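You operate a simulated robot arm through the tools that you are given. There is no shell and no other tool.

Carry out the task below with a simulated robot arm. There is one attempt and no reset: what you move stays moved.

Task
Move the mug onto the green coaster and wipe off its ring with glass cleaner.
Fine: use the yellow cloth and put it back; knock nothing. Set down upright: mug. What is to be rubbed or washed off counts as gone when no trace of it is left.

The check looks at the end state, three seconds after you hand in, the way a careful person would. Anything else that was tipped, shoved, dropped, spilled or broken makes it a failure. Flat cloth is picked up by pressing the open fingertips on it (5 to 10 N) and closing them slowly along it; thin cloth reads only 2 to 8 mm in the jaws.

Robot
A 6-joint arm with a two-finger parallel gripper, fixed in place. Base frame: the origin is at the foot of the arm, x ahead of it, y to its left, z up; the work surface is at about z = 0.77. Lengths are in m, angles in rad, forces in N, time in s.
With the tool pointing down near the work surface it reaches from about 0.24 to 0.64 m from the base axis. Its first joint turns from -1.152 to 1.152 rad. Payload 2.7 kg.
Tool frame: the origin (TCP) lies between the finger pads and is the grasp point; the fingertips stand 0.023 m ahead of it; z points along the fingers, y is the line along which they close. The gripper opens to 0.094 m. The fingers are 0.038 m wide and 0.01 m thick; the gripper's body (0.054 by 0.096 m) begins 0.039 m behind the TCP.
Orientation is that of the tool frame in the base frame, as [roll, pitch, yaw] about the fixed x, y, z axes, in that order (R = Rz(yaw) Ry(pitch) Rx(roll)). With the fingers straight down and closing along the base's y, the tool's x points along the base's -x, its y along +y and its z along -z.

Tools
- The arm moves only by the tool drive_tool. Its argument "plan" is a list of rows, each an object (a shift or turn left out is 0, a gripper value left out holds the last) with "grip": the gripper command, from -1 (shut) to 1 (fully open), values between in proportion; "slide": the shift along the tool's x, y, z in m, a list of three; "rot": the turn, a rotation vector about the tool's x, y, z in degrees, a list of three. In form: [{"grip": grip, "slide": [x, y, z], "rot": [rx, ry, rz]}, ...]. A call has 1 to 20 rows; each row shifts and turns the commanded pose from where the row before left it, along the tool's axes as they then stand. A row lasts 0.2 s, in which the tool goes at most 0.05 m and 0.15 rad; a call with a longer step from one row to the next is refused whole, and so is a gripper value outside its range. A pose out of reach is approached as far as the arm can. The call stops where the force on the tool passes 40 N (or 10 N more than at its start, if that is more) or the arm is blocked; 0.2 s more then pass. Each finger travels about 0.045 m/s and halts on what it meets, pressing with about 21 N; the grip force reading is that of the motor and also rises with nothing between the fingers. The clock runs only during rows and for 0.2 s after the last one: add rows that do not move to give the fingers time. The reply holds the time, the measured pose of the TCP, the force on the tool along the base axes, the opening and the grip force, in the units named above and with some noise, with the torque about the TCP (base axes, N m) and any sound that the robot's microphone picked up.
- Cameras (640 x 400 px; columns grow to the right, rows downward): "scene" is fixed at [0.0749, -0.4472, 1.4199]; the picture's right is [0.68, -0.74, 0.00], its down [-0.39, -0.36, -0.85] and it looks along [0.62, 0.57, -0.53] (base axes); focal length 345 px, centre (320, 200). "wrist" rides on the gripper at [0.086, 0.016, -0.075] in the tool frame; the picture's right is [-0.18, 0.98, 0.00], its down [-0.58, -0.11, -0.81] and it looks along [-0.79, -0.15, 0.59] (tool axes); focal length 243 px, centre (320, 200). There is no depth. A picture from a camera that has moved, and an enlarged one, comes with that camera's place and axes in the base frame and with its lens. The place of the scene camera against the robot may be out by one fixed shift of up to 0.025 m in any direction.
- capture(camera): a new picture of that camera. It takes no simulated time.
- zoom(camera, box): a new picture of the part [left, top, right, bottom] of that camera's present view, enlarged. It takes no simulated time.
- job_done(): hands the job in; it is judged then, once.

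Places have to be worked out from the pictures, the camera data and where the tool is seen. Open the gripper and draw the arm clear of the work before you hand the job in, unless the task says otherwise.

The tools are called after "Emit:" by a JSON object that holds its "op" and its "data". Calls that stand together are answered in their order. drive_tool: Moves the arm, as the interface text tells. Its arguments: {"type":"object","properties":{"plan":{"type":"array"}},"required":["plan"]} The other tools are called the same way: capture (camera) takes a picture; zoom (camera, box) takes an enlarged picture of a part of a camera's view; job_done () hands the job in.

At the start:

```text
t: 0.0
tool_pos: [0.4209, 0.0708, 1.1509]
ee_rot: [-3.141, 0.001, 3.14]
contact_force: [-0.7, 0.2, 0.4]
ft_torque: [0.02, 0.03, 0.01]
gripper_width: 0.0938
grasp_force: 0.1
```

scene: 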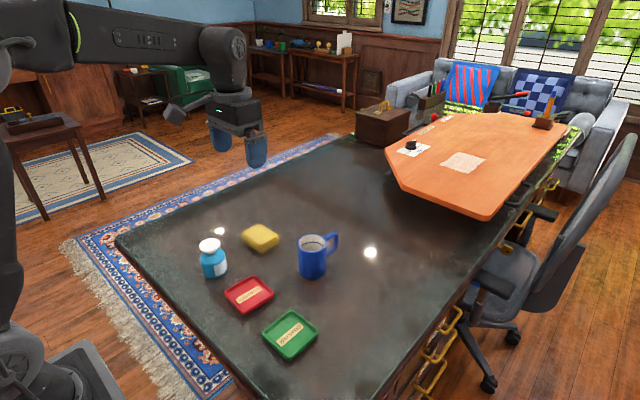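
wrist: 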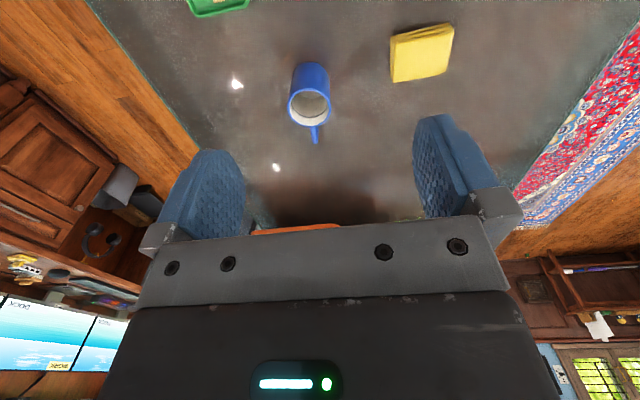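

I'll start with enlarged views of the table, to see the mug, the coasters, the cloth and the bottle.

Emit:
{"op": "zoom", "data": {"camera": "scene", "box": [180, 200, 360, 370]}}

Emit:
{"op": "zoom", "data": {"camera": "wrist", "box": [180, 0, 500, 200]}}

Emit:
{"op": "zoom", "data": {"camera": "scene", "box": [340, 80, 580, 230]}}

```text
2.35 times, centred on (270, 285) of scene
camera zoom: at [0.0749, -0.4472, 1.4199], right [0.68, -0.74, 0.0], down [-0.39, -0.36, -0.85], along [0.62, 0.57, -0.53], focal length 811 px, centre (438, 0)
```

zoom: 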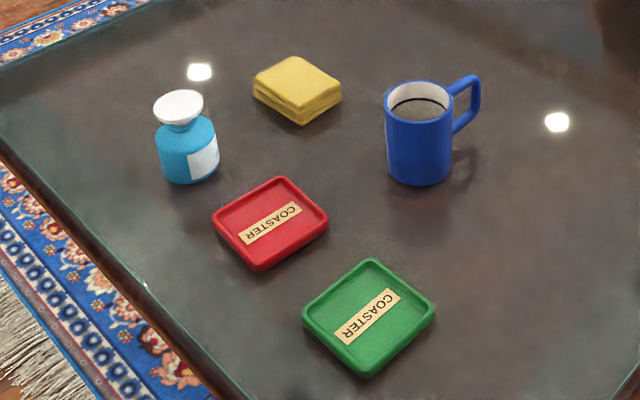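

```text
2.00 times, centred on (340, 100) of wrist
camera zoom: at [0.3336, 0.0889, 1.2243], right [0.18, 0.98, 0.0], down [0.58, -0.11, 0.81], along [0.79, -0.15, -0.59], focal length 485 px, centre (280, 400)
```

zoom: 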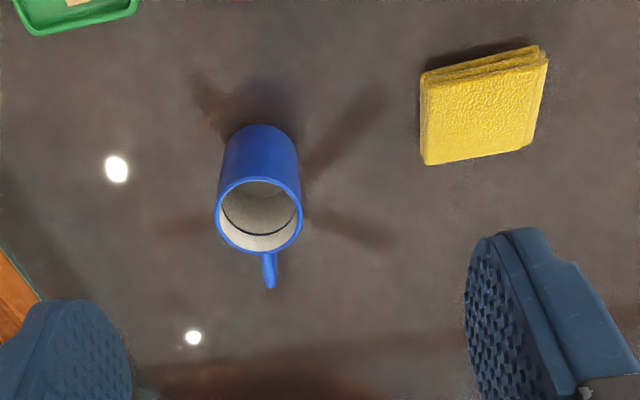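

```text
2.67 times, centred on (460, 155) of scene
camera zoom: at [0.0749, -0.4472, 1.4199], right [0.68, -0.74, 0.0], down [-0.39, -0.36, -0.85], along [0.62, 0.57, -0.53], focal length 920 px, centre (-53, 320)
```

zoom: 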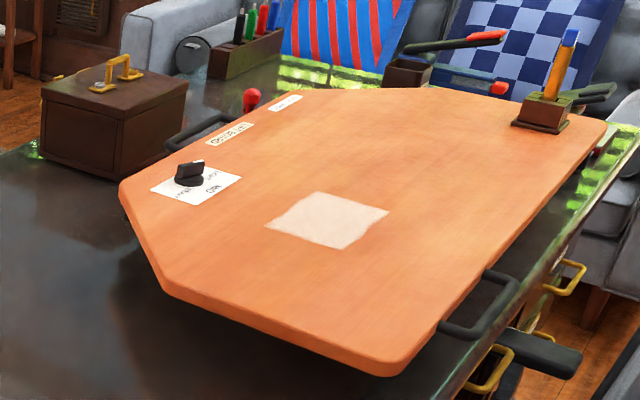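

The table holds a blue mug, red and green coasters, a folded yellow cloth and a blue bottle with a white top. I'll enlarge the bottle, the mug's inside and the cloth for detail.

Emit:
{"op": "zoom", "data": {"camera": "scene", "box": [190, 225, 250, 285]}}

Emit:
{"op": "zoom", "data": {"camera": "scene", "box": [280, 220, 350, 290]}}

Emit:
{"op": "zoom", "data": {"camera": "scene", "box": [230, 215, 290, 255]}}

Emit:
{"op": "zoom", "data": {"camera": "scene", "box": [215, 260, 335, 365]}}

Emit:
{"op": "zoom", "data": {"camera": "scene", "box": [340, 90, 500, 190]}}

```text
6.67 times, centred on (220, 255) of scene
camera zoom: at [0.0749, -0.4472, 1.4199], right [0.68, -0.74, 0.0], down [-0.39, -0.36, -0.85], along [0.62, 0.57, -0.53], focal length 2299 px, centre (987, -167)
```

zoom: 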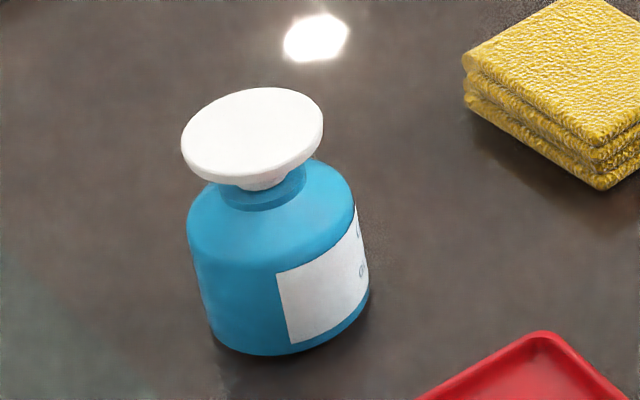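

```text
5.71 times, centred on (315, 255) of scene
camera zoom: at [0.0749, -0.4472, 1.4199], right [0.68, -0.74, 0.0], down [-0.39, -0.36, -0.85], along [0.62, 0.57, -0.53], focal length 1970 px, centre (349, -114)
```

zoom: 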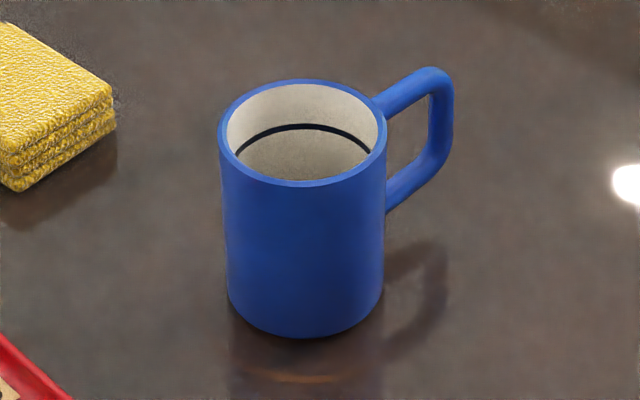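

```text
10.00 times, centred on (260, 235) of scene
camera zoom: at [0.0749, -0.4472, 1.4199], right [0.68, -0.74, 0.0], down [-0.39, -0.36, -0.85], along [0.62, 0.57, -0.53], focal length 3448 px, centre (920, -150)
```

zoom: 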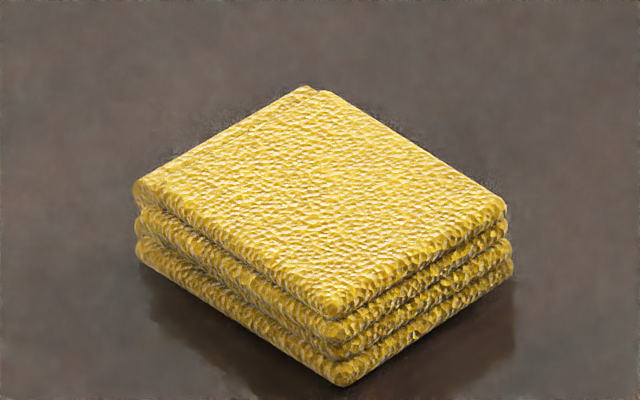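

```text
3.81 times, centred on (275, 312) of scene
camera zoom: at [0.0749, -0.4472, 1.4199], right [0.68, -0.74, 0.0], down [-0.39, -0.36, -0.85], along [0.62, 0.57, -0.53], focal length 1314 px, centre (491, -229)
```

zoom: 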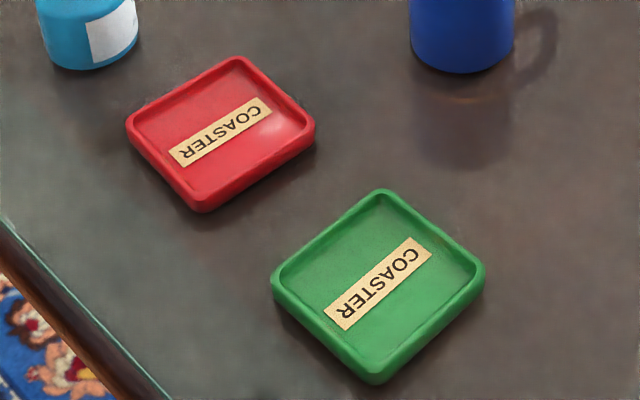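

```text
4.00 times, centred on (420, 140) of scene
camera zoom: at [0.0749, -0.4472, 1.4199], right [0.68, -0.74, 0.0], down [-0.39, -0.36, -0.85], along [0.62, 0.57, -0.53], focal length 1379 px, centre (-80, 440)
```

zoom: 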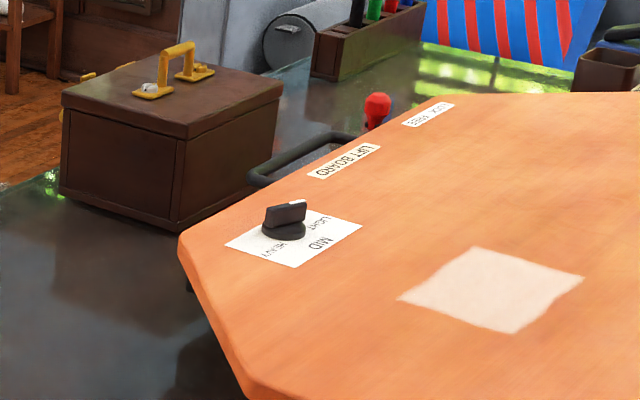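

The bottle looks like a push-top dispenser: a wide white disc on a pump neck. By my estimate the mug is near (0.56, 0.03), the green coaster (0.38, -0.08), the red coaster (0.39, 0.08), the bottle (0.38, 0.22) and the cloth (0.54, 0.22). I'll pull back and lower the arm, staying well above everything, for a better wrist view of the mug and cloth.

Emit:
{"op": "drive_tool", "data": {"plan": [{"grip": 1, "slide": [0.025, 0, 0.02]}, {"grip": 1, "slide": [0.025, 0, 0.02]}, {"grip": 1, "slide": [0.025, 0, 0.02]}, {"grip": 1, "slide": [0.025, 0, 0.02]}, {"grip": 1, "slide": [0.02, 0, 0.02]}, {"grip": 1}]}}

Emit:
{"op": "capture", "data": {"camera": "wrist"}}

Emit:
{"op": "capture", "data": {"camera": "scene"}}

```text
t: 1.4
tool_pos: [0.3002, 0.0732, 1.0495]
ee_rot: [-3.141, 0.002, -3.141]
contact_force: [0.4, 0.2, 0.3]
ft_torque: [0.0, 0.02, -0.01]
gripper_width: 0.0938
grasp_force: 0.0
```

```text
taken
camera wrist: at [0.2136, 0.0889, 1.1234], right [0.18, 0.98, 0.0], down [0.58, -0.11, 0.81], along [0.79, -0.15, -0.59], focal length 243 px, centre (320, 200)
```

wrist: 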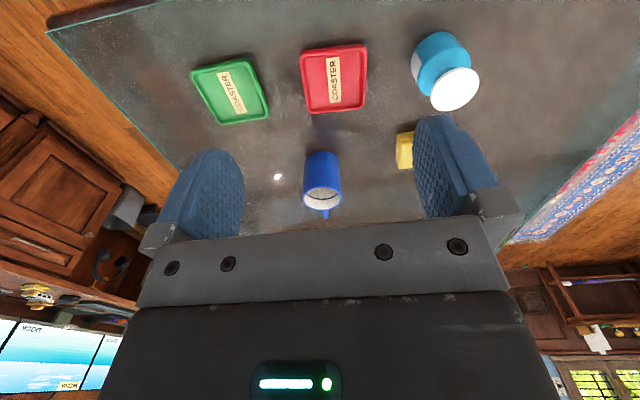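

```text
taken
```

scene: 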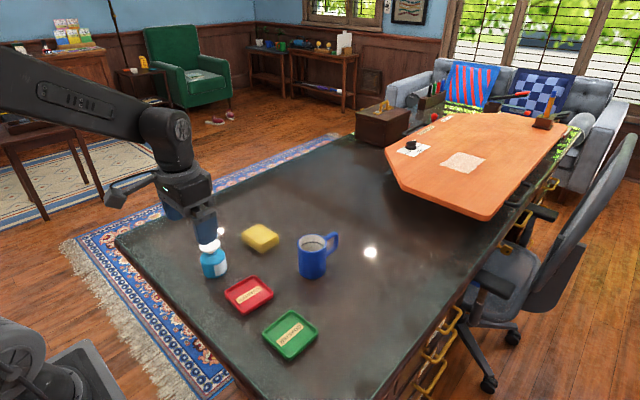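

Emit:
{"op": "zoom", "data": {"camera": "wrist", "box": [170, 20, 490, 220]}}

Emit:
{"op": "zoom", "data": {"camera": "wrist", "box": [280, 140, 360, 230]}}

Emit:
{"op": "zoom", "data": {"camera": "wrist", "box": [400, 20, 490, 120]}}

Emit:
{"op": "zoom", "data": {"camera": "wrist", "box": [180, 40, 280, 130]}}

```text
2.00 times, centred on (330, 120) of wrist
camera zoom: at [0.2136, 0.0889, 1.1234], right [0.18, 0.98, 0.0], down [0.58, -0.11, 0.81], along [0.79, -0.15, -0.59], focal length 485 px, centre (300, 360)
```

zoom: 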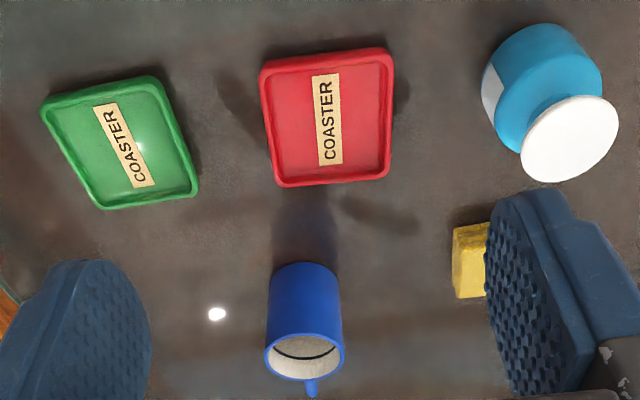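

```text
4.44 times, centred on (320, 185) of wrist
camera zoom: at [0.2136, 0.0889, 1.1234], right [0.18, 0.98, 0.0], down [0.58, -0.11, 0.81], along [0.79, -0.15, -0.59], focal length 1078 px, centre (320, 267)
```

zoom: 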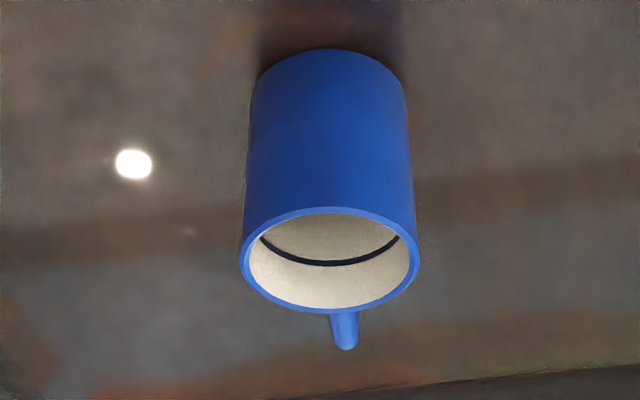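

```text
4.00 times, centred on (445, 70) of wrist
camera zoom: at [0.2136, 0.0889, 1.1234], right [0.18, 0.98, 0.0], down [0.58, -0.11, 0.81], along [0.79, -0.15, -0.59], focal length 970 px, centre (-180, 720)
```

zoom: 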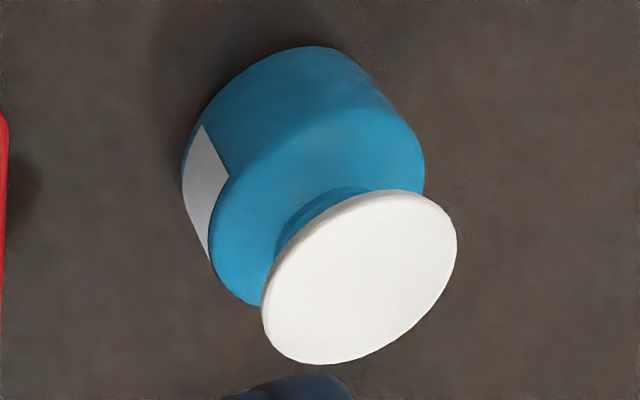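

```text
4.44 times, centred on (230, 85) of wrist
camera zoom: at [0.2136, 0.0889, 1.1234], right [0.18, 0.98, 0.0], down [0.58, -0.11, 0.81], along [0.79, -0.15, -0.59], focal length 1078 px, centre (720, 711)
```

zoom: 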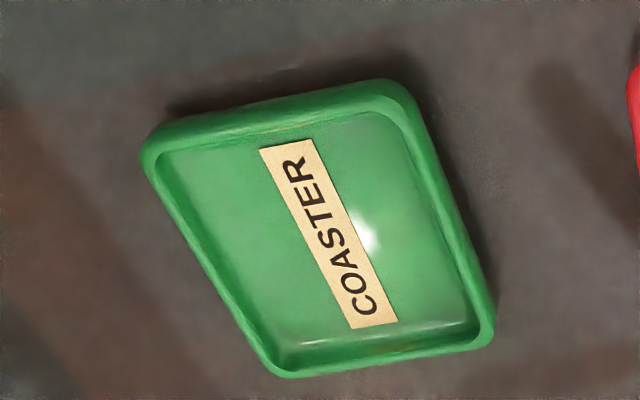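

The wrist view puts the mug at about (0.556, 0.028), roughly 72 mm across with its handle pointing to +x. The green coaster's centre is about (0.388, -0.078), about 87 mm square. I'll move to hover well above the mug and check the alignment.

Emit:
{"op": "drive_tool", "data": {"plan": [{"grip": 1, "slide": [-0.0365, -0.0065, 0.0143]}, {"grip": 1, "slide": [-0.0365, -0.0065, 0.0143]}, {"grip": 1, "slide": [-0.0365, -0.0065, 0.0143]}, {"grip": 1, "slide": [-0.0365, -0.0065, 0.0143]}, {"grip": 1, "slide": [-0.0365, -0.0065, 0.0143]}, {"grip": 1, "slide": [-0.0365, -0.0065, 0.0143]}, {"grip": 1, "slide": [-0.0365, -0.0065, 0.0143]}, {"grip": 1}, {"grip": 1}]}}

Emit:
{"op": "capture", "data": {"camera": "wrist"}}

Emit:
{"op": "zoom", "data": {"camera": "scene", "box": [250, 150, 390, 300]}}

```text
t: 3.4
tool_pos: [0.5575, 0.0272, 0.9503]
ee_rot: [-3.141, 0.001, 3.141]
contact_force: [0.8, 0.5, -0.3]
ft_torque: [0.02, 0.0, 0.0]
gripper_width: 0.0941
grasp_force: 0.0
```

```text
taken
camera wrist: at [0.4695, 0.0438, 1.0235], right [0.18, 0.98, 0.0], down [0.58, -0.11, 0.81], along [0.79, -0.15, -0.59], focal length 243 px, centre (320, 200)
```

wrist: 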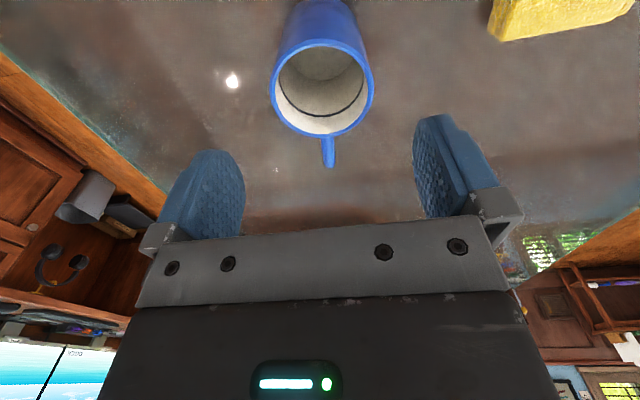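

```text
2.67 times, centred on (320, 225) of scene
camera zoom: at [0.0749, -0.4472, 1.4199], right [0.68, -0.74, 0.0], down [-0.39, -0.36, -0.85], along [0.62, 0.57, -0.53], focal length 920 px, centre (320, 133)
```

zoom: 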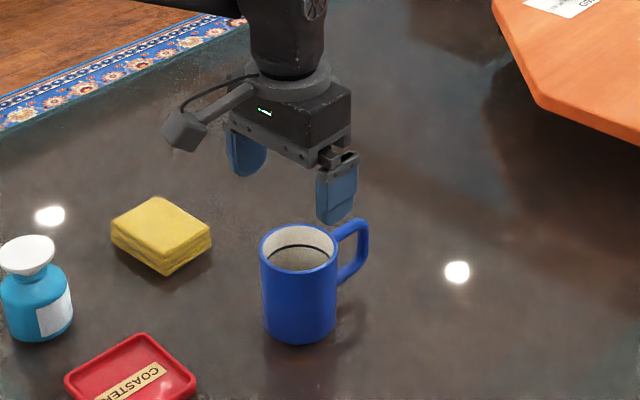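

I'll enlarge the mug and the strip around it to measure the rim and see what is inside.

Emit:
{"op": "zoom", "data": {"camera": "wrist", "box": [240, 0, 400, 170]}}

Emit:
{"op": "zoom", "data": {"camera": "wrist", "box": [160, 0, 480, 200]}}

```text
2.35 times, centred on (320, 85) of wrist
camera zoom: at [0.4695, 0.0438, 1.0235], right [0.18, 0.98, 0.0], down [0.58, -0.11, 0.81], along [0.79, -0.15, -0.59], focal length 571 px, centre (320, 471)
```

zoom: 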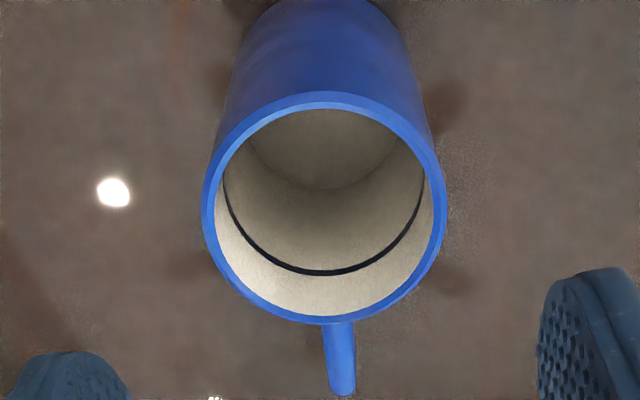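

```text
2.00 times, centred on (320, 100) of wrist
camera zoom: at [0.4695, 0.0438, 1.0235], right [0.18, 0.98, 0.0], down [0.58, -0.11, 0.81], along [0.79, -0.15, -0.59], focal length 485 px, centre (320, 400)
```

zoom: 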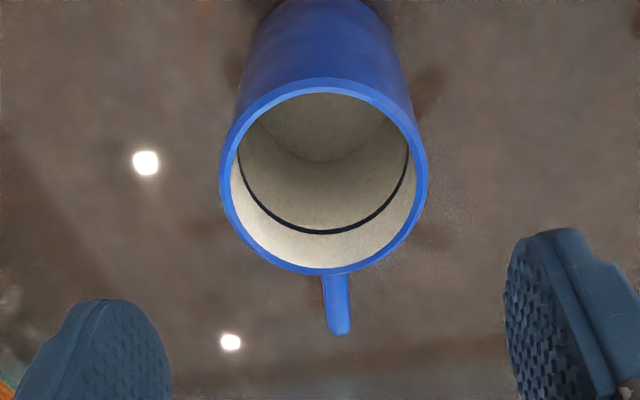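

The mug is empty, with a thin dark line around its inside wall. Its rim centre is at (0.556, 0.0287), nearly under the TCP, with about 10 mm clearance to each finger. I'll descend straight around it.

Emit:
{"op": "drive_tool", "data": {"plan": [{"grip": 1, "slide": [0, 0.001, 0.025]}, {"grip": 1, "slide": [0, 0, 0.025]}, {"grip": 1, "slide": [0, 0, 0.02]}, {"grip": 1, "slide": [0, 0, 0.02]}, {"grip": 1, "slide": [0, 0, 0.015]}, {"grip": 1, "slide": [0, 0, 0.008]}, {"grip": 1}, {"grip": 1}]}}

Emit:
{"op": "capture", "data": {"camera": "wrist"}}

Emit:
{"op": "zoom", "data": {"camera": "scene", "box": [260, 190, 380, 300]}}

```text
t: 5.2
tool_pos: [0.556, 0.0271, 0.8374]
ee_rot: [3.142, 0.002, -3.141]
contact_force: [-0.1, -0.3, -0.4]
ft_torque: [0.0, 0.0, 0.01]
gripper_width: 0.0941
grasp_force: 0.0
```

```text
taken
camera wrist: at [0.4692, 0.044, 0.9112], right [0.18, 0.98, 0.0], down [0.58, -0.11, 0.81], along [0.79, -0.15, -0.59], focal length 243 px, centre (320, 200)
```

wrist: 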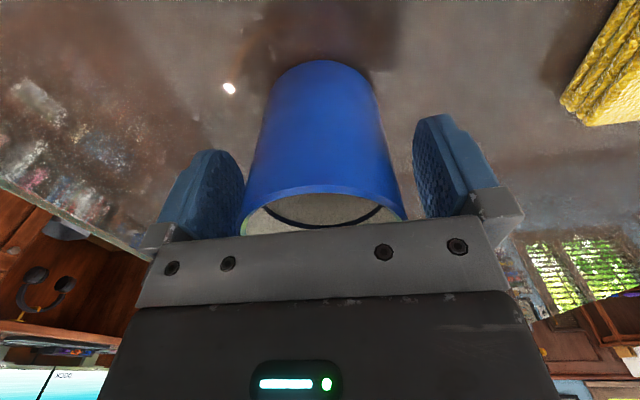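

```text
3.64 times, centred on (320, 245) of scene
camera zoom: at [0.0749, -0.4472, 1.4199], right [0.68, -0.74, 0.0], down [-0.39, -0.36, -0.85], along [0.62, 0.57, -0.53], focal length 1254 px, centre (320, 36)
```

zoom: 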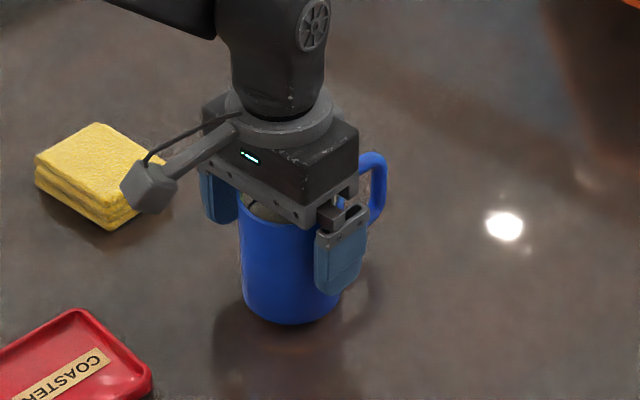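

The mug is between the fingers with clearance on both sides and no contact force. I'll close gently.

Emit:
{"op": "drive_tool", "data": {"plan": [{"grip": 0.85}, {"grip": 0.75}, {"grip": 0.65}, {"grip": 0.6}, {"grip": 0.55}, {"grip": 0.5}, {"grip": 0.4}, {"grip": 0.2}, {"grip": -0.2}, {"grip": -1}, {"grip": -1}, {"grip": -1}]}}

Emit:
{"op": "capture", "data": {"camera": "wrist"}}

```text
t: 7.8
tool_pos: [0.5567, 0.0276, 0.8383]
ee_rot: [-3.141, 0.002, -3.141]
contact_force: [-0.7, -0.7, 0.9]
ft_torque: [0.02, -0.04, -0.05]
gripper_width: 0.0757
grasp_force: 21.0
```

```text
taken
camera wrist: at [0.4692, 0.044, 0.9114], right [0.18, 0.98, 0.0], down [0.58, -0.11, 0.81], along [0.79, -0.15, -0.59], focal length 243 px, centre (320, 200)
```

wrist: 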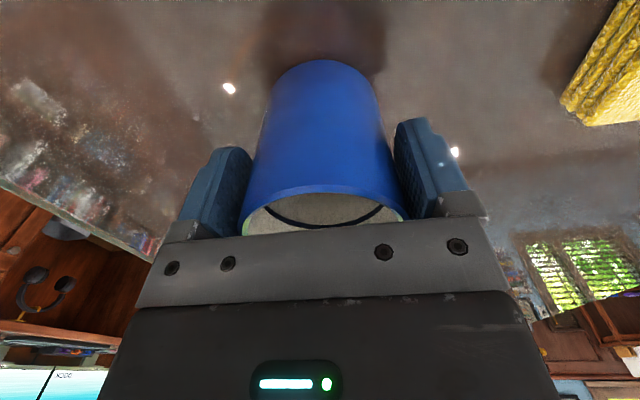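

The gripper holds the mug at 75.7 mm with 21 N. I'll lift it slowly straight up.

Emit:
{"op": "drive_tool", "data": {"plan": [{"grip": -1, "slide": [0, 0, -0.005]}, {"grip": -1, "slide": [0, 0, -0.01]}, {"grip": -1, "slide": [0, 0, -0.015]}, {"grip": -1, "slide": [0, 0, -0.02]}, {"grip": -1, "slide": [0, 0, -0.02]}, {"grip": -1, "slide": [0, 0, -0.02]}, {"grip": -1, "slide": [0, 0, -0.01]}, {"grip": -1}, {"grip": -1}]}}

Emit:
{"op": "capture", "data": {"camera": "scene"}}

Emit:
{"op": "zoom", "data": {"camera": "scene", "box": [250, 180, 390, 300]}}

Emit:
{"op": "capture", "data": {"camera": "wrist"}}

```text
t: 9.8
tool_pos: [0.5569, 0.027, 0.9366]
ee_rot: [3.141, 0.002, -3.141]
contact_force: [0.1, 0.1, -2.0]
ft_torque: [0.03, 0.01, -0.04]
gripper_width: 0.0756
grasp_force: 20.8
```

```text
taken
```

scene: 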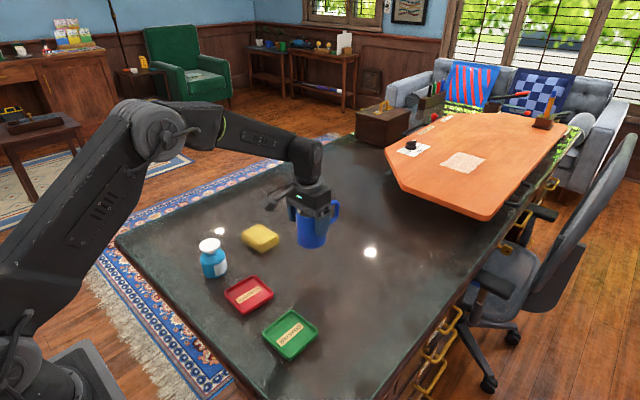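

```text
3.33 times, centred on (320, 240) of scene
camera zoom: at [0.0749, -0.4472, 1.4199], right [0.68, -0.74, 0.0], down [-0.39, -0.36, -0.85], along [0.62, 0.57, -0.53], focal length 1149 px, centre (320, 67)
```

zoom: 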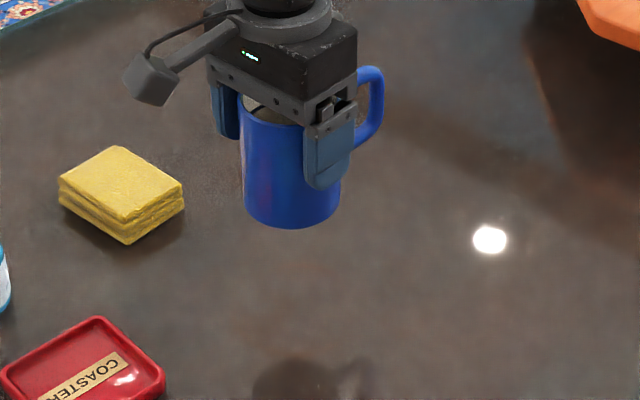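

```text
taken
camera wrist: at [0.469, 0.0445, 1.0112], right [0.18, 0.98, 0.0], down [0.58, -0.11, 0.81], along [0.79, -0.15, -0.59], focal length 243 px, centre (320, 200)
```

wrist: 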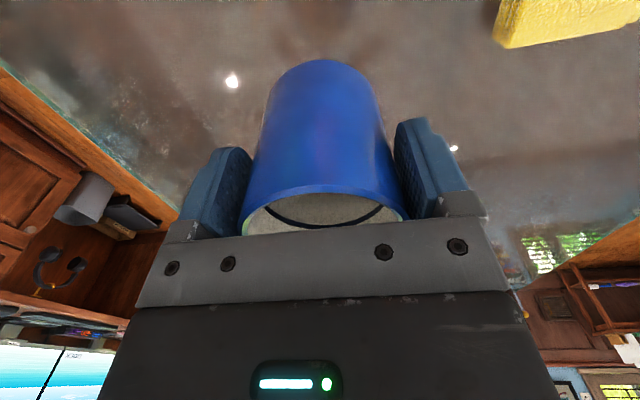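

The mug is lifted, with about 2 N of weight. I'll look closely at the table where it stood to find the ring mark.

Emit:
{"op": "zoom", "data": {"camera": "scene", "box": [280, 245, 350, 290]}}

Emit:
{"op": "zoom", "data": {"camera": "wrist", "box": [220, 0, 420, 120]}}

```text
8.89 times, centred on (315, 268) of scene
camera zoom: at [0.0749, -0.4472, 1.4199], right [0.68, -0.74, 0.0], down [-0.39, -0.36, -0.85], along [0.62, 0.57, -0.53], focal length 3065 px, centre (364, -400)
```

zoom: 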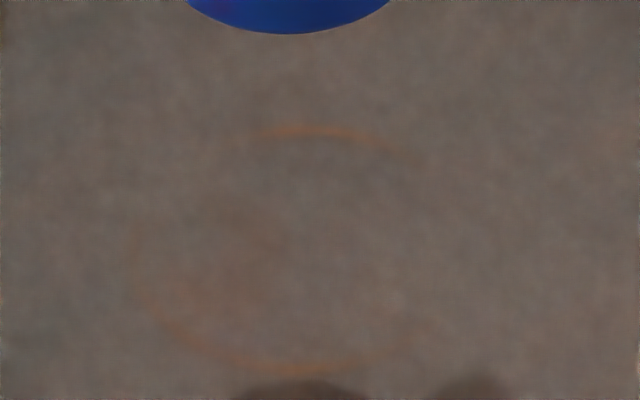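

```text
3.20 times, centred on (320, 60) of wrist
camera zoom: at [0.469, 0.0445, 1.0112], right [0.18, 0.98, 0.0], down [0.58, -0.11, 0.81], along [0.79, -0.15, -0.59], focal length 776 px, centre (320, 648)
```

zoom: 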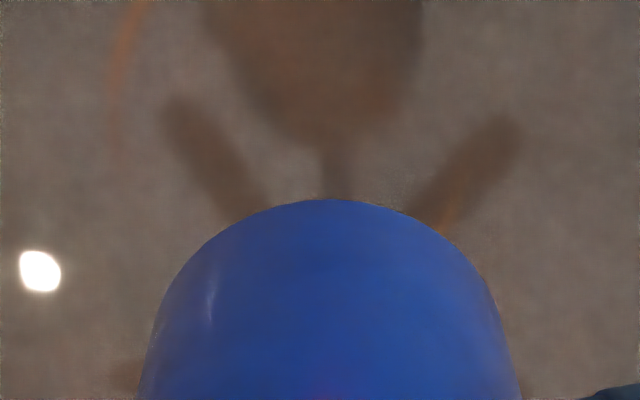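

There is a faint orange-brown ring on the table around (0.55, 0.025), roughly 45-50 mm in radius. Before placing the mug I'll carry it back a little so the wrist camera gets a clear, close view of the green coaster beside the held mug.

Emit:
{"op": "drive_tool", "data": {"plan": [{"grip": -1, "slide": [0.015, 0.003, -0.004]}, {"grip": -1, "slide": [0.03, 0.005, -0.003]}, {"grip": -1, "slide": [0.033, 0.006, -0.003]}, {"grip": -1, "slide": [0.035, 0.006, -0.003]}, {"grip": -1, "slide": [0.035, 0.006, -0.003]}, {"grip": -1, "slide": [0.033, 0.006, -0.002]}, {"grip": -1, "slide": [0.03, 0.004, -0.002]}, {"grip": -1, "slide": [0.015, 0.002, 0]}, {"grip": -1}, {"grip": -1}]}}

Emit:
{"op": "capture", "data": {"camera": "wrist"}}

Emit:
{"op": "zoom", "data": {"camera": "scene", "box": [280, 245, 350, 290]}}

```text
t: 12.0
tool_pos: [0.3293, 0.066, 0.9573]
ee_rot: [3.14, 0.003, 3.14]
contact_force: [-1.6, 0.7, -3.0]
ft_torque: [0.01, 0.04, 0.0]
gripper_width: 0.0755
grasp_force: 21.2
```

```text
taken
camera wrist: at [0.2434, 0.0824, 1.0313], right [0.18, 0.98, 0.0], down [0.58, -0.11, 0.81], along [0.79, -0.15, -0.59], focal length 243 px, centre (320, 200)
```

wrist: 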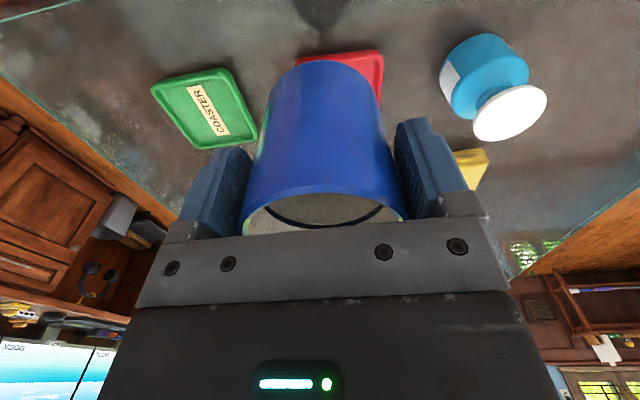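

```text
8.89 times, centred on (315, 268) of scene
camera zoom: at [0.0749, -0.4472, 1.4199], right [0.68, -0.74, 0.0], down [-0.39, -0.36, -0.85], along [0.62, 0.57, -0.53], focal length 3065 px, centre (364, -400)
```

zoom: 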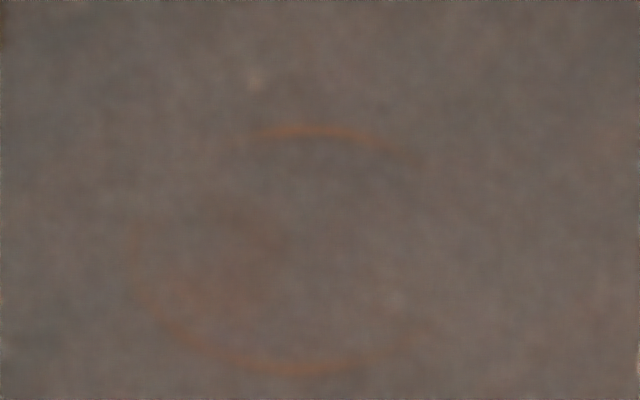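

The ring now shows as faint arcs about 0.1 m across. I'll zoom in on the green coaster in the wrist view to measure its centre and inner size.

Emit:
{"op": "zoom", "data": {"camera": "wrist", "box": [140, 55, 270, 155]}}

Emit:
{"op": "zoom", "data": {"camera": "scene", "box": [255, 300, 325, 370]}}

```text
4.00 times, centred on (205, 105) of wrist
camera zoom: at [0.2434, 0.0824, 1.0313], right [0.18, 0.98, 0.0], down [0.58, -0.11, 0.81], along [0.79, -0.15, -0.59], focal length 970 px, centre (780, 580)
```

zoom: 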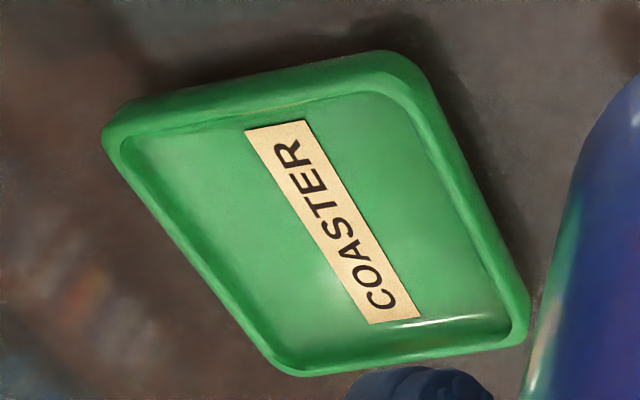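

```text
5.71 times, centred on (290, 335) of scene
camera zoom: at [0.0749, -0.4472, 1.4199], right [0.68, -0.74, 0.0], down [-0.39, -0.36, -0.85], along [0.62, 0.57, -0.53], focal length 1970 px, centre (491, -571)
```

zoom: 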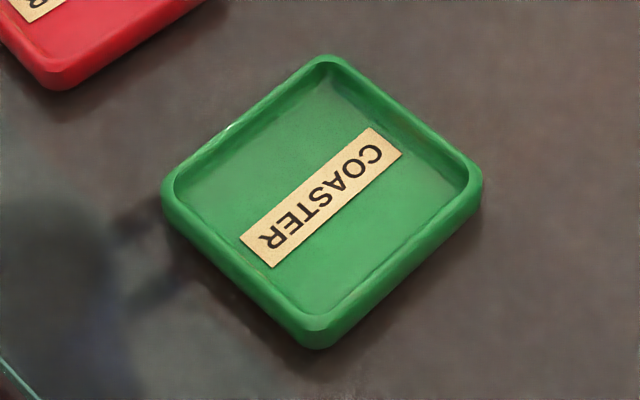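

The coaster's centre works out at about (0.3885, -0.079), with its floor near z = 0.774. Now I'll enlarge the held mug to find its exact place in the gripper.

Emit:
{"op": "zoom", "data": {"camera": "wrist", "box": [220, 50, 430, 240]}}

```text
2.11 times, centred on (325, 145) of wrist
camera zoom: at [0.2434, 0.0824, 1.0313], right [0.18, 0.98, 0.0], down [0.58, -0.11, 0.81], along [0.79, -0.15, -0.59], focal length 511 px, centre (310, 316)
```

zoom: 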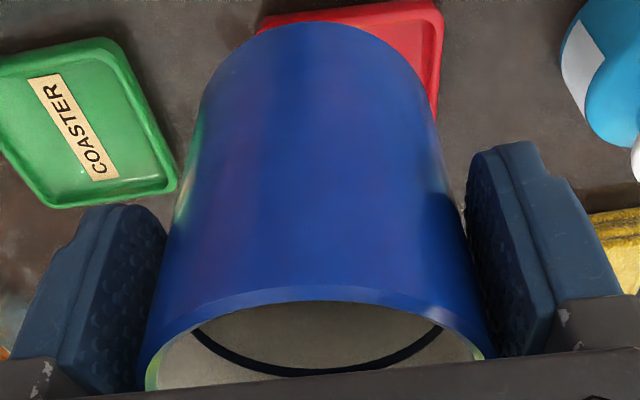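

The mug hangs centred between the fingers in y, about 10 mm ahead of the TCP in x. I'll carry it to just above the green coaster, about 4 cm up, and check the alignment in both cameras.

Emit:
{"op": "drive_tool", "data": {"plan": [{"grip": -1, "slide": [-0.006, -0.018, 0]}, {"grip": -1, "slide": [-0.01, -0.03, 0]}, {"grip": -1, "slide": [-0.01, -0.03, 0]}, {"grip": -1, "slide": [-0.01, -0.03, 0]}, {"grip": -1, "slide": [-0.008, -0.0246, 0]}, {"grip": -1, "slide": [-0.0036, -0.012, 0.01]}, {"grip": -1, "slide": [0, 0, 0.02]}, {"grip": -1, "slide": [0, 0, 0.02]}, {"grip": -1, "slide": [0, 0, 0.015]}, {"grip": -1}, {"grip": -1}]}}

Emit:
{"op": "capture", "data": {"camera": "wrist"}}

Emit:
{"op": "zoom", "data": {"camera": "scene", "box": [240, 270, 340, 370]}}

```text
t: 14.4
tool_pos: [0.3776, -0.0791, 0.892]
ee_rot: [3.141, 0.002, 3.141]
contact_force: [0.1, 0.5, -3.4]
ft_torque: [-0.01, 0.05, 0.01]
gripper_width: 0.0756
grasp_force: 20.7
```

```text
taken
camera wrist: at [0.2913, -0.0626, 0.9663], right [0.18, 0.98, 0.0], down [0.58, -0.11, 0.81], along [0.79, -0.15, -0.59], focal length 243 px, centre (320, 200)
```

wrist: 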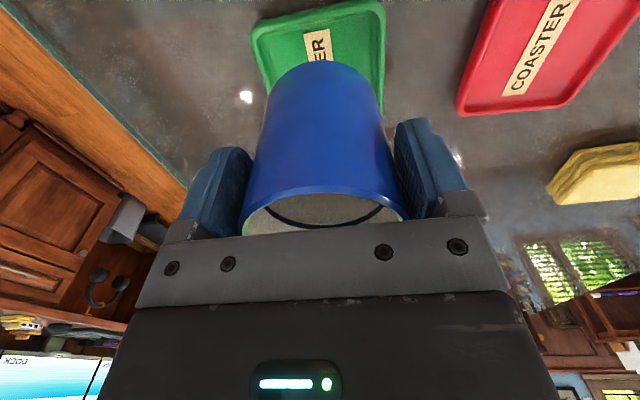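

```text
4.00 times, centred on (290, 320) of scene
camera zoom: at [0.0749, -0.4472, 1.4199], right [0.68, -0.74, 0.0], down [-0.39, -0.36, -0.85], along [0.62, 0.57, -0.53], focal length 1379 px, centre (440, -280)
```

zoom: 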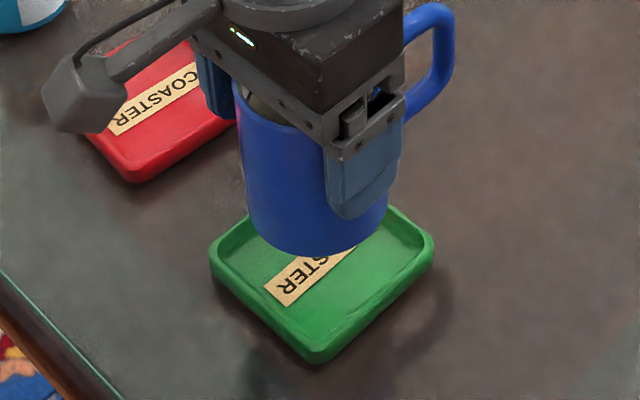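

The mug is above the coaster. I'll lower it another 3 cm to just above the rim for a precise alignment check.

Emit:
{"op": "drive_tool", "data": {"plan": [{"grip": -1, "slide": [0, 0, 0.01]}, {"grip": -1, "slide": [0, 0, 0.01]}, {"grip": -1, "slide": [0, 0, 0.008]}, {"grip": -1}, {"grip": -1}]}}

Emit:
{"op": "capture", "data": {"camera": "wrist"}}

Emit:
{"op": "zoom", "data": {"camera": "scene", "box": [255, 300, 325, 370]}}

Emit:
{"op": "zoom", "data": {"camera": "wrist", "box": [220, 0, 430, 130]}}

```text
t: 15.6
tool_pos: [0.3785, -0.0787, 0.8645]
ee_rot: [-3.141, 0.002, -3.141]
contact_force: [0.0, 0.7, -2.5]
ft_torque: [-0.02, 0.06, -0.02]
gripper_width: 0.0756
grasp_force: 21.1
```

```text
taken
camera wrist: at [0.2916, -0.0622, 0.9379], right [0.18, 0.98, 0.0], down [0.58, -0.11, 0.81], along [0.79, -0.15, -0.59], focal length 243 px, centre (320, 200)
```

wrist: 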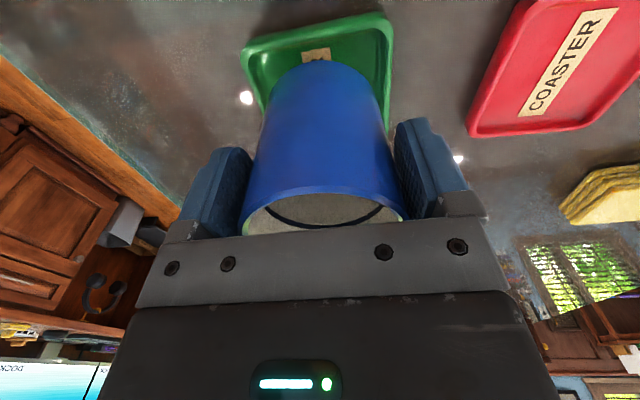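

```text
5.71 times, centred on (290, 335) of scene
camera zoom: at [0.0749, -0.4472, 1.4199], right [0.68, -0.74, 0.0], down [-0.39, -0.36, -0.85], along [0.62, 0.57, -0.53], focal length 1970 px, centre (491, -571)
```

zoom: 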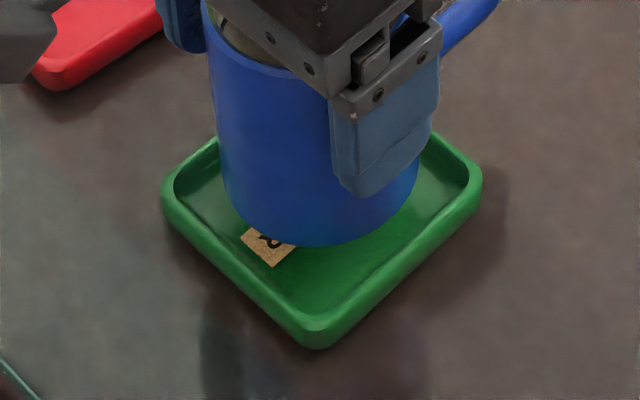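

```text
3.05 times, centred on (325, 65) of wrist
camera zoom: at [0.2916, -0.0622, 0.9379], right [0.18, 0.98, 0.0], down [0.58, -0.11, 0.81], along [0.79, -0.15, -0.59], focal length 739 px, centre (305, 611)
```

zoom: 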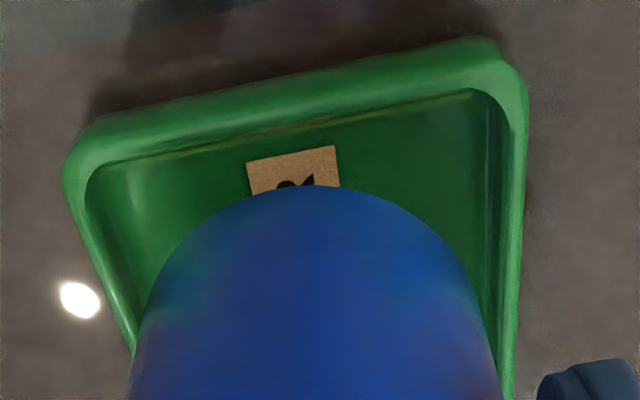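

Both views show the mug nearly centred over the coaster. I'll enlarge further to measure the remaining 1-3 mm offset.

Emit:
{"op": "zoom", "data": {"camera": "scene", "box": [264, 310, 320, 345]}}

Emit:
{"op": "zoom", "data": {"camera": "wrist", "box": [235, 5, 400, 110]}}

```text
11.43 times, centred on (292, 328) of scene
camera zoom: at [0.0749, -0.4472, 1.4199], right [0.68, -0.74, 0.0], down [-0.39, -0.36, -0.85], along [0.62, 0.57, -0.53], focal length 3941 px, centre (640, -1257)
```

zoom: 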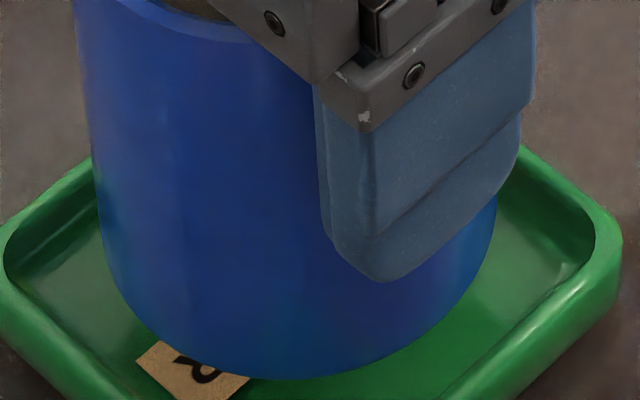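

```text
3.81 times, centred on (318, 58) of wrist
camera zoom: at [0.2916, -0.0622, 0.9379], right [0.18, 0.98, 0.0], down [0.58, -0.11, 0.81], along [0.79, -0.15, -0.59], focal length 924 px, centre (330, 743)
```

zoom: 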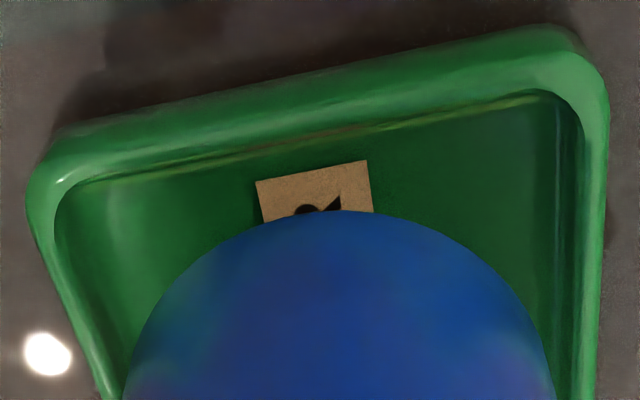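

The wrist view says the mug needs about +2 mm in x. The scene view suggests a bit more in +x and +y. I'll shift by a compromise, lower 8 mm and measure again with less parallax.

Emit:
{"op": "drive_tool", "data": {"plan": [{"grip": -1, "slide": [-0.003, 0.0015, 0]}, {"grip": -1, "slide": [0, 0, 0.004]}, {"grip": -1, "slide": [0, 0, 0.004]}, {"grip": -1}, {"grip": -1}]}}

Emit:
{"op": "zoom", "data": {"camera": "wrist", "box": [235, 5, 400, 110]}}

Emit:
{"op": "zoom", "data": {"camera": "scene", "box": [255, 300, 325, 370]}}

Emit:
{"op": "zoom", "data": {"camera": "scene", "box": [264, 315, 320, 350]}}

```text
t: 16.8
tool_pos: [0.3812, -0.0783, 0.8561]
ee_rot: [3.141, 0.002, -3.141]
contact_force: [-0.2, -0.2, -2.6]
ft_torque: [0.0, 0.03, -0.01]
gripper_width: 0.0756
grasp_force: 20.7
```

```text
3.81 times, centred on (318, 58) of wrist
camera zoom: at [0.2944, -0.061, 0.93], right [0.18, 0.98, 0.0], down [0.58, -0.11, 0.81], along [0.79, -0.15, -0.59], focal length 924 px, centre (330, 743)
```

zoom: 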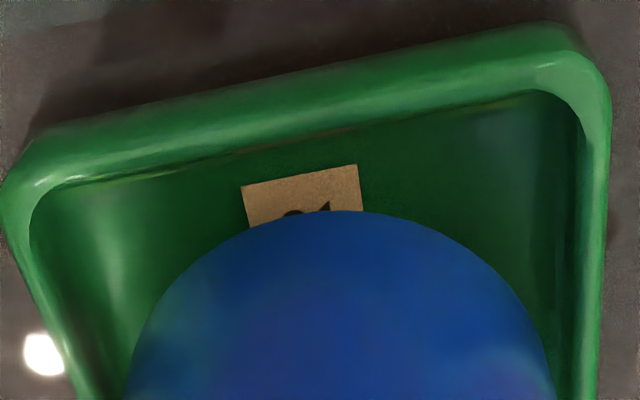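

```text
5.71 times, centred on (290, 335) of scene
camera zoom: at [0.0749, -0.4472, 1.4199], right [0.68, -0.74, 0.0], down [-0.39, -0.36, -0.85], along [0.62, 0.57, -0.53], focal length 1970 px, centre (491, -571)
```

zoom: 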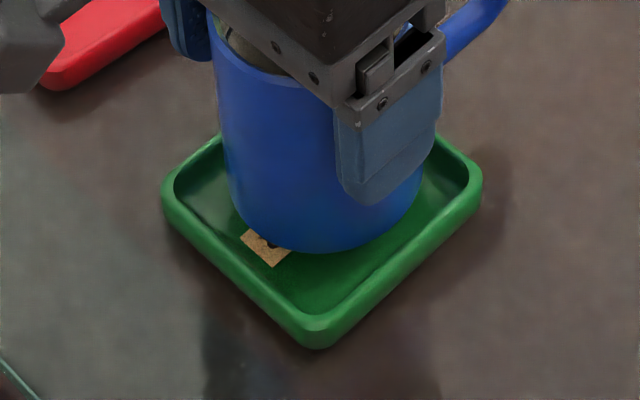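

```text
11.43 times, centred on (292, 332) of scene
camera zoom: at [0.0749, -0.4472, 1.4199], right [0.68, -0.74, 0.0], down [-0.39, -0.36, -0.85], along [0.62, 0.57, -0.53], focal length 3941 px, centre (640, -1314)
```

zoom: 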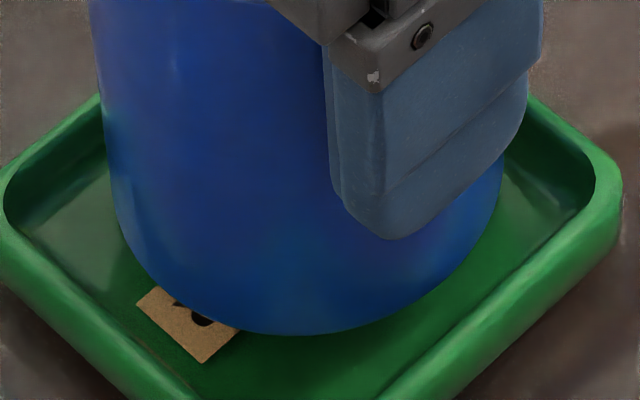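

At the lower height both views agree to about 1 mm: the mug is roughly 1 mm too far in +x. I'll correct that and lower in small steps while watching the force.

Emit:
{"op": "drive_tool", "data": {"plan": [{"grip": -1, "slide": [0.0012, 0.0004, 0]}, {"grip": -1, "slide": [0, 0, 0.003]}, {"grip": -1, "slide": [0, 0, 0.002]}, {"grip": -1, "slide": [0, 0, 0.002]}, {"grip": -1, "slide": [0, 0, 0.002]}, {"grip": -1}, {"grip": -1}]}}

Emit:
{"op": "zoom", "data": {"camera": "wrist", "box": [235, 5, 400, 110]}}

Emit:
{"op": "zoom", "data": {"camera": "scene", "box": [255, 300, 325, 370]}}

```text
t: 18.4
tool_pos: [0.3798, -0.0779, 0.8477]
ee_rot: [3.141, 0.002, 3.141]
contact_force: [0.4, 0.0, -2.6]
ft_torque: [0.01, 0.06, 0.01]
gripper_width: 0.0754
grasp_force: 20.6
```

```text
3.81 times, centred on (318, 58) of wrist
camera zoom: at [0.2933, -0.0604, 0.9213], right [0.18, 0.98, 0.0], down [0.58, -0.11, 0.81], along [0.79, -0.15, -0.59], focal length 924 px, centre (330, 743)
```

zoom: 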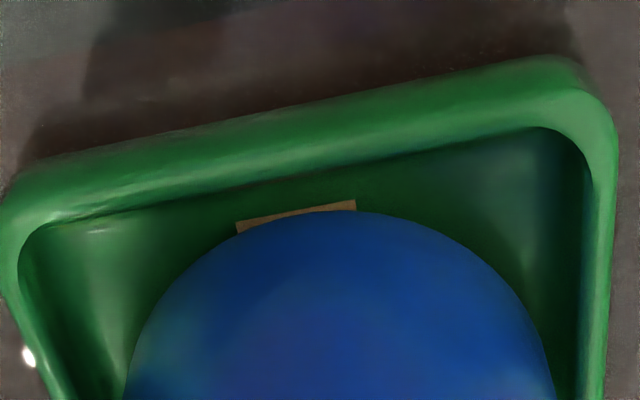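

```text
5.71 times, centred on (290, 335) of scene
camera zoom: at [0.0749, -0.4472, 1.4199], right [0.68, -0.74, 0.0], down [-0.39, -0.36, -0.85], along [0.62, 0.57, -0.53], focal length 1970 px, centre (491, -571)
```

zoom: 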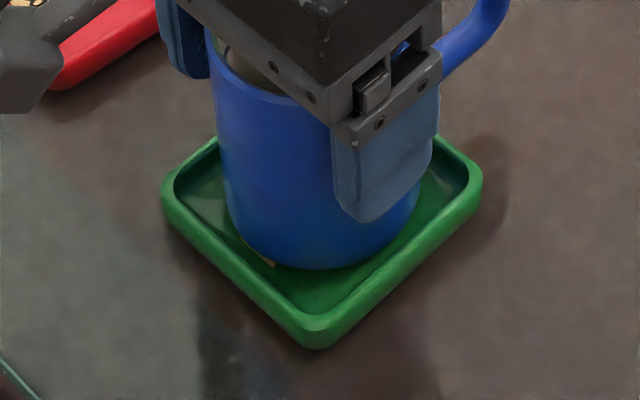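

There is no contact and the mug sits inside the rim outline. I'll keep lowering in millimetre steps until the floor of the coaster takes the weight.

Emit:
{"op": "drive_tool", "data": {"plan": [{"grip": -1, "slide": [0, 0, 0.002]}, {"grip": -1, "slide": [0, 0, 0.001]}, {"grip": -1, "slide": [0, 0, 0.001]}, {"grip": -1}]}}

Emit:
{"op": "zoom", "data": {"camera": "scene", "box": [255, 300, 325, 370]}}

```text
t: 19.4
tool_pos: [0.3811, -0.0764, 0.8438]
ee_rot: [3.141, 0.007, -3.14]
contact_force: [0.5, 0.5, 13.0]
ft_torque: [-0.02, -0.22, 0.09]
gripper_width: 0.0753
grasp_force: 20.7
```

```text
5.71 times, centred on (290, 335) of scene
camera zoom: at [0.0747, -0.4472, 1.42], right [0.68, -0.74, 0.0], down [-0.39, -0.36, -0.85], along [0.62, 0.57, -0.53], focal length 1970 px, centre (491, -571)
```

zoom: 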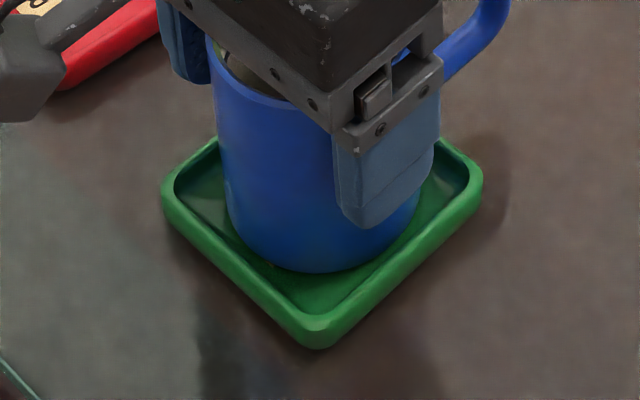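

The force went from -2.6 to +13 N: the mug is seated on something about 6 mm above the table, which fits the coaster floor. I'll check for tilt before releasing.

Emit:
{"op": "zoom", "data": {"camera": "wrist", "box": [235, 5, 400, 110]}}

Emit:
{"op": "zoom", "data": {"camera": "scene", "box": [268, 320, 318, 352]}}

Emit:
{"op": "capture", "data": {"camera": "wrist"}}

```text
3.81 times, centred on (318, 58) of wrist
camera zoom: at [0.2934, -0.0604, 0.9175], right [0.18, 0.98, 0.0], down [0.58, -0.11, 0.81], along [0.8, -0.15, -0.59], focal length 924 px, centre (330, 743)
```

zoom: 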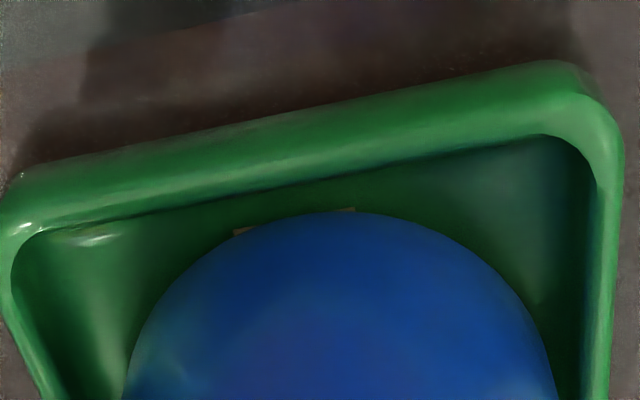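

```text
12.50 times, centred on (293, 336) of scene
camera zoom: at [0.0747, -0.4472, 1.42], right [0.68, -0.74, 0.0], down [-0.39, -0.36, -0.85], along [0.62, 0.57, -0.53], focal length 4310 px, centre (658, -1500)
```

zoom: 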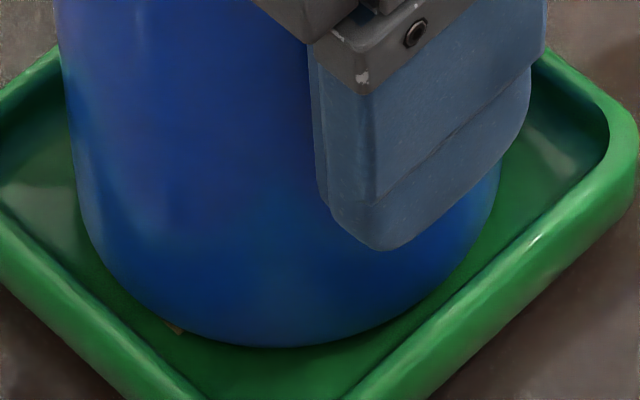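

```text
taken
camera wrist: at [0.2934, -0.0604, 0.9175], right [0.18, 0.98, 0.0], down [0.58, -0.11, 0.81], along [0.8, -0.15, -0.59], focal length 243 px, centre (320, 200)
```

wrist: 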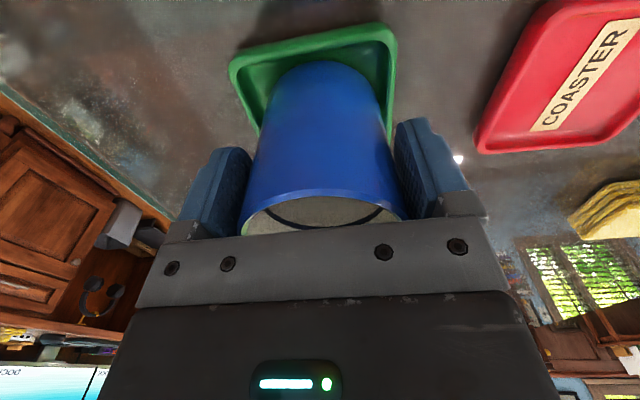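

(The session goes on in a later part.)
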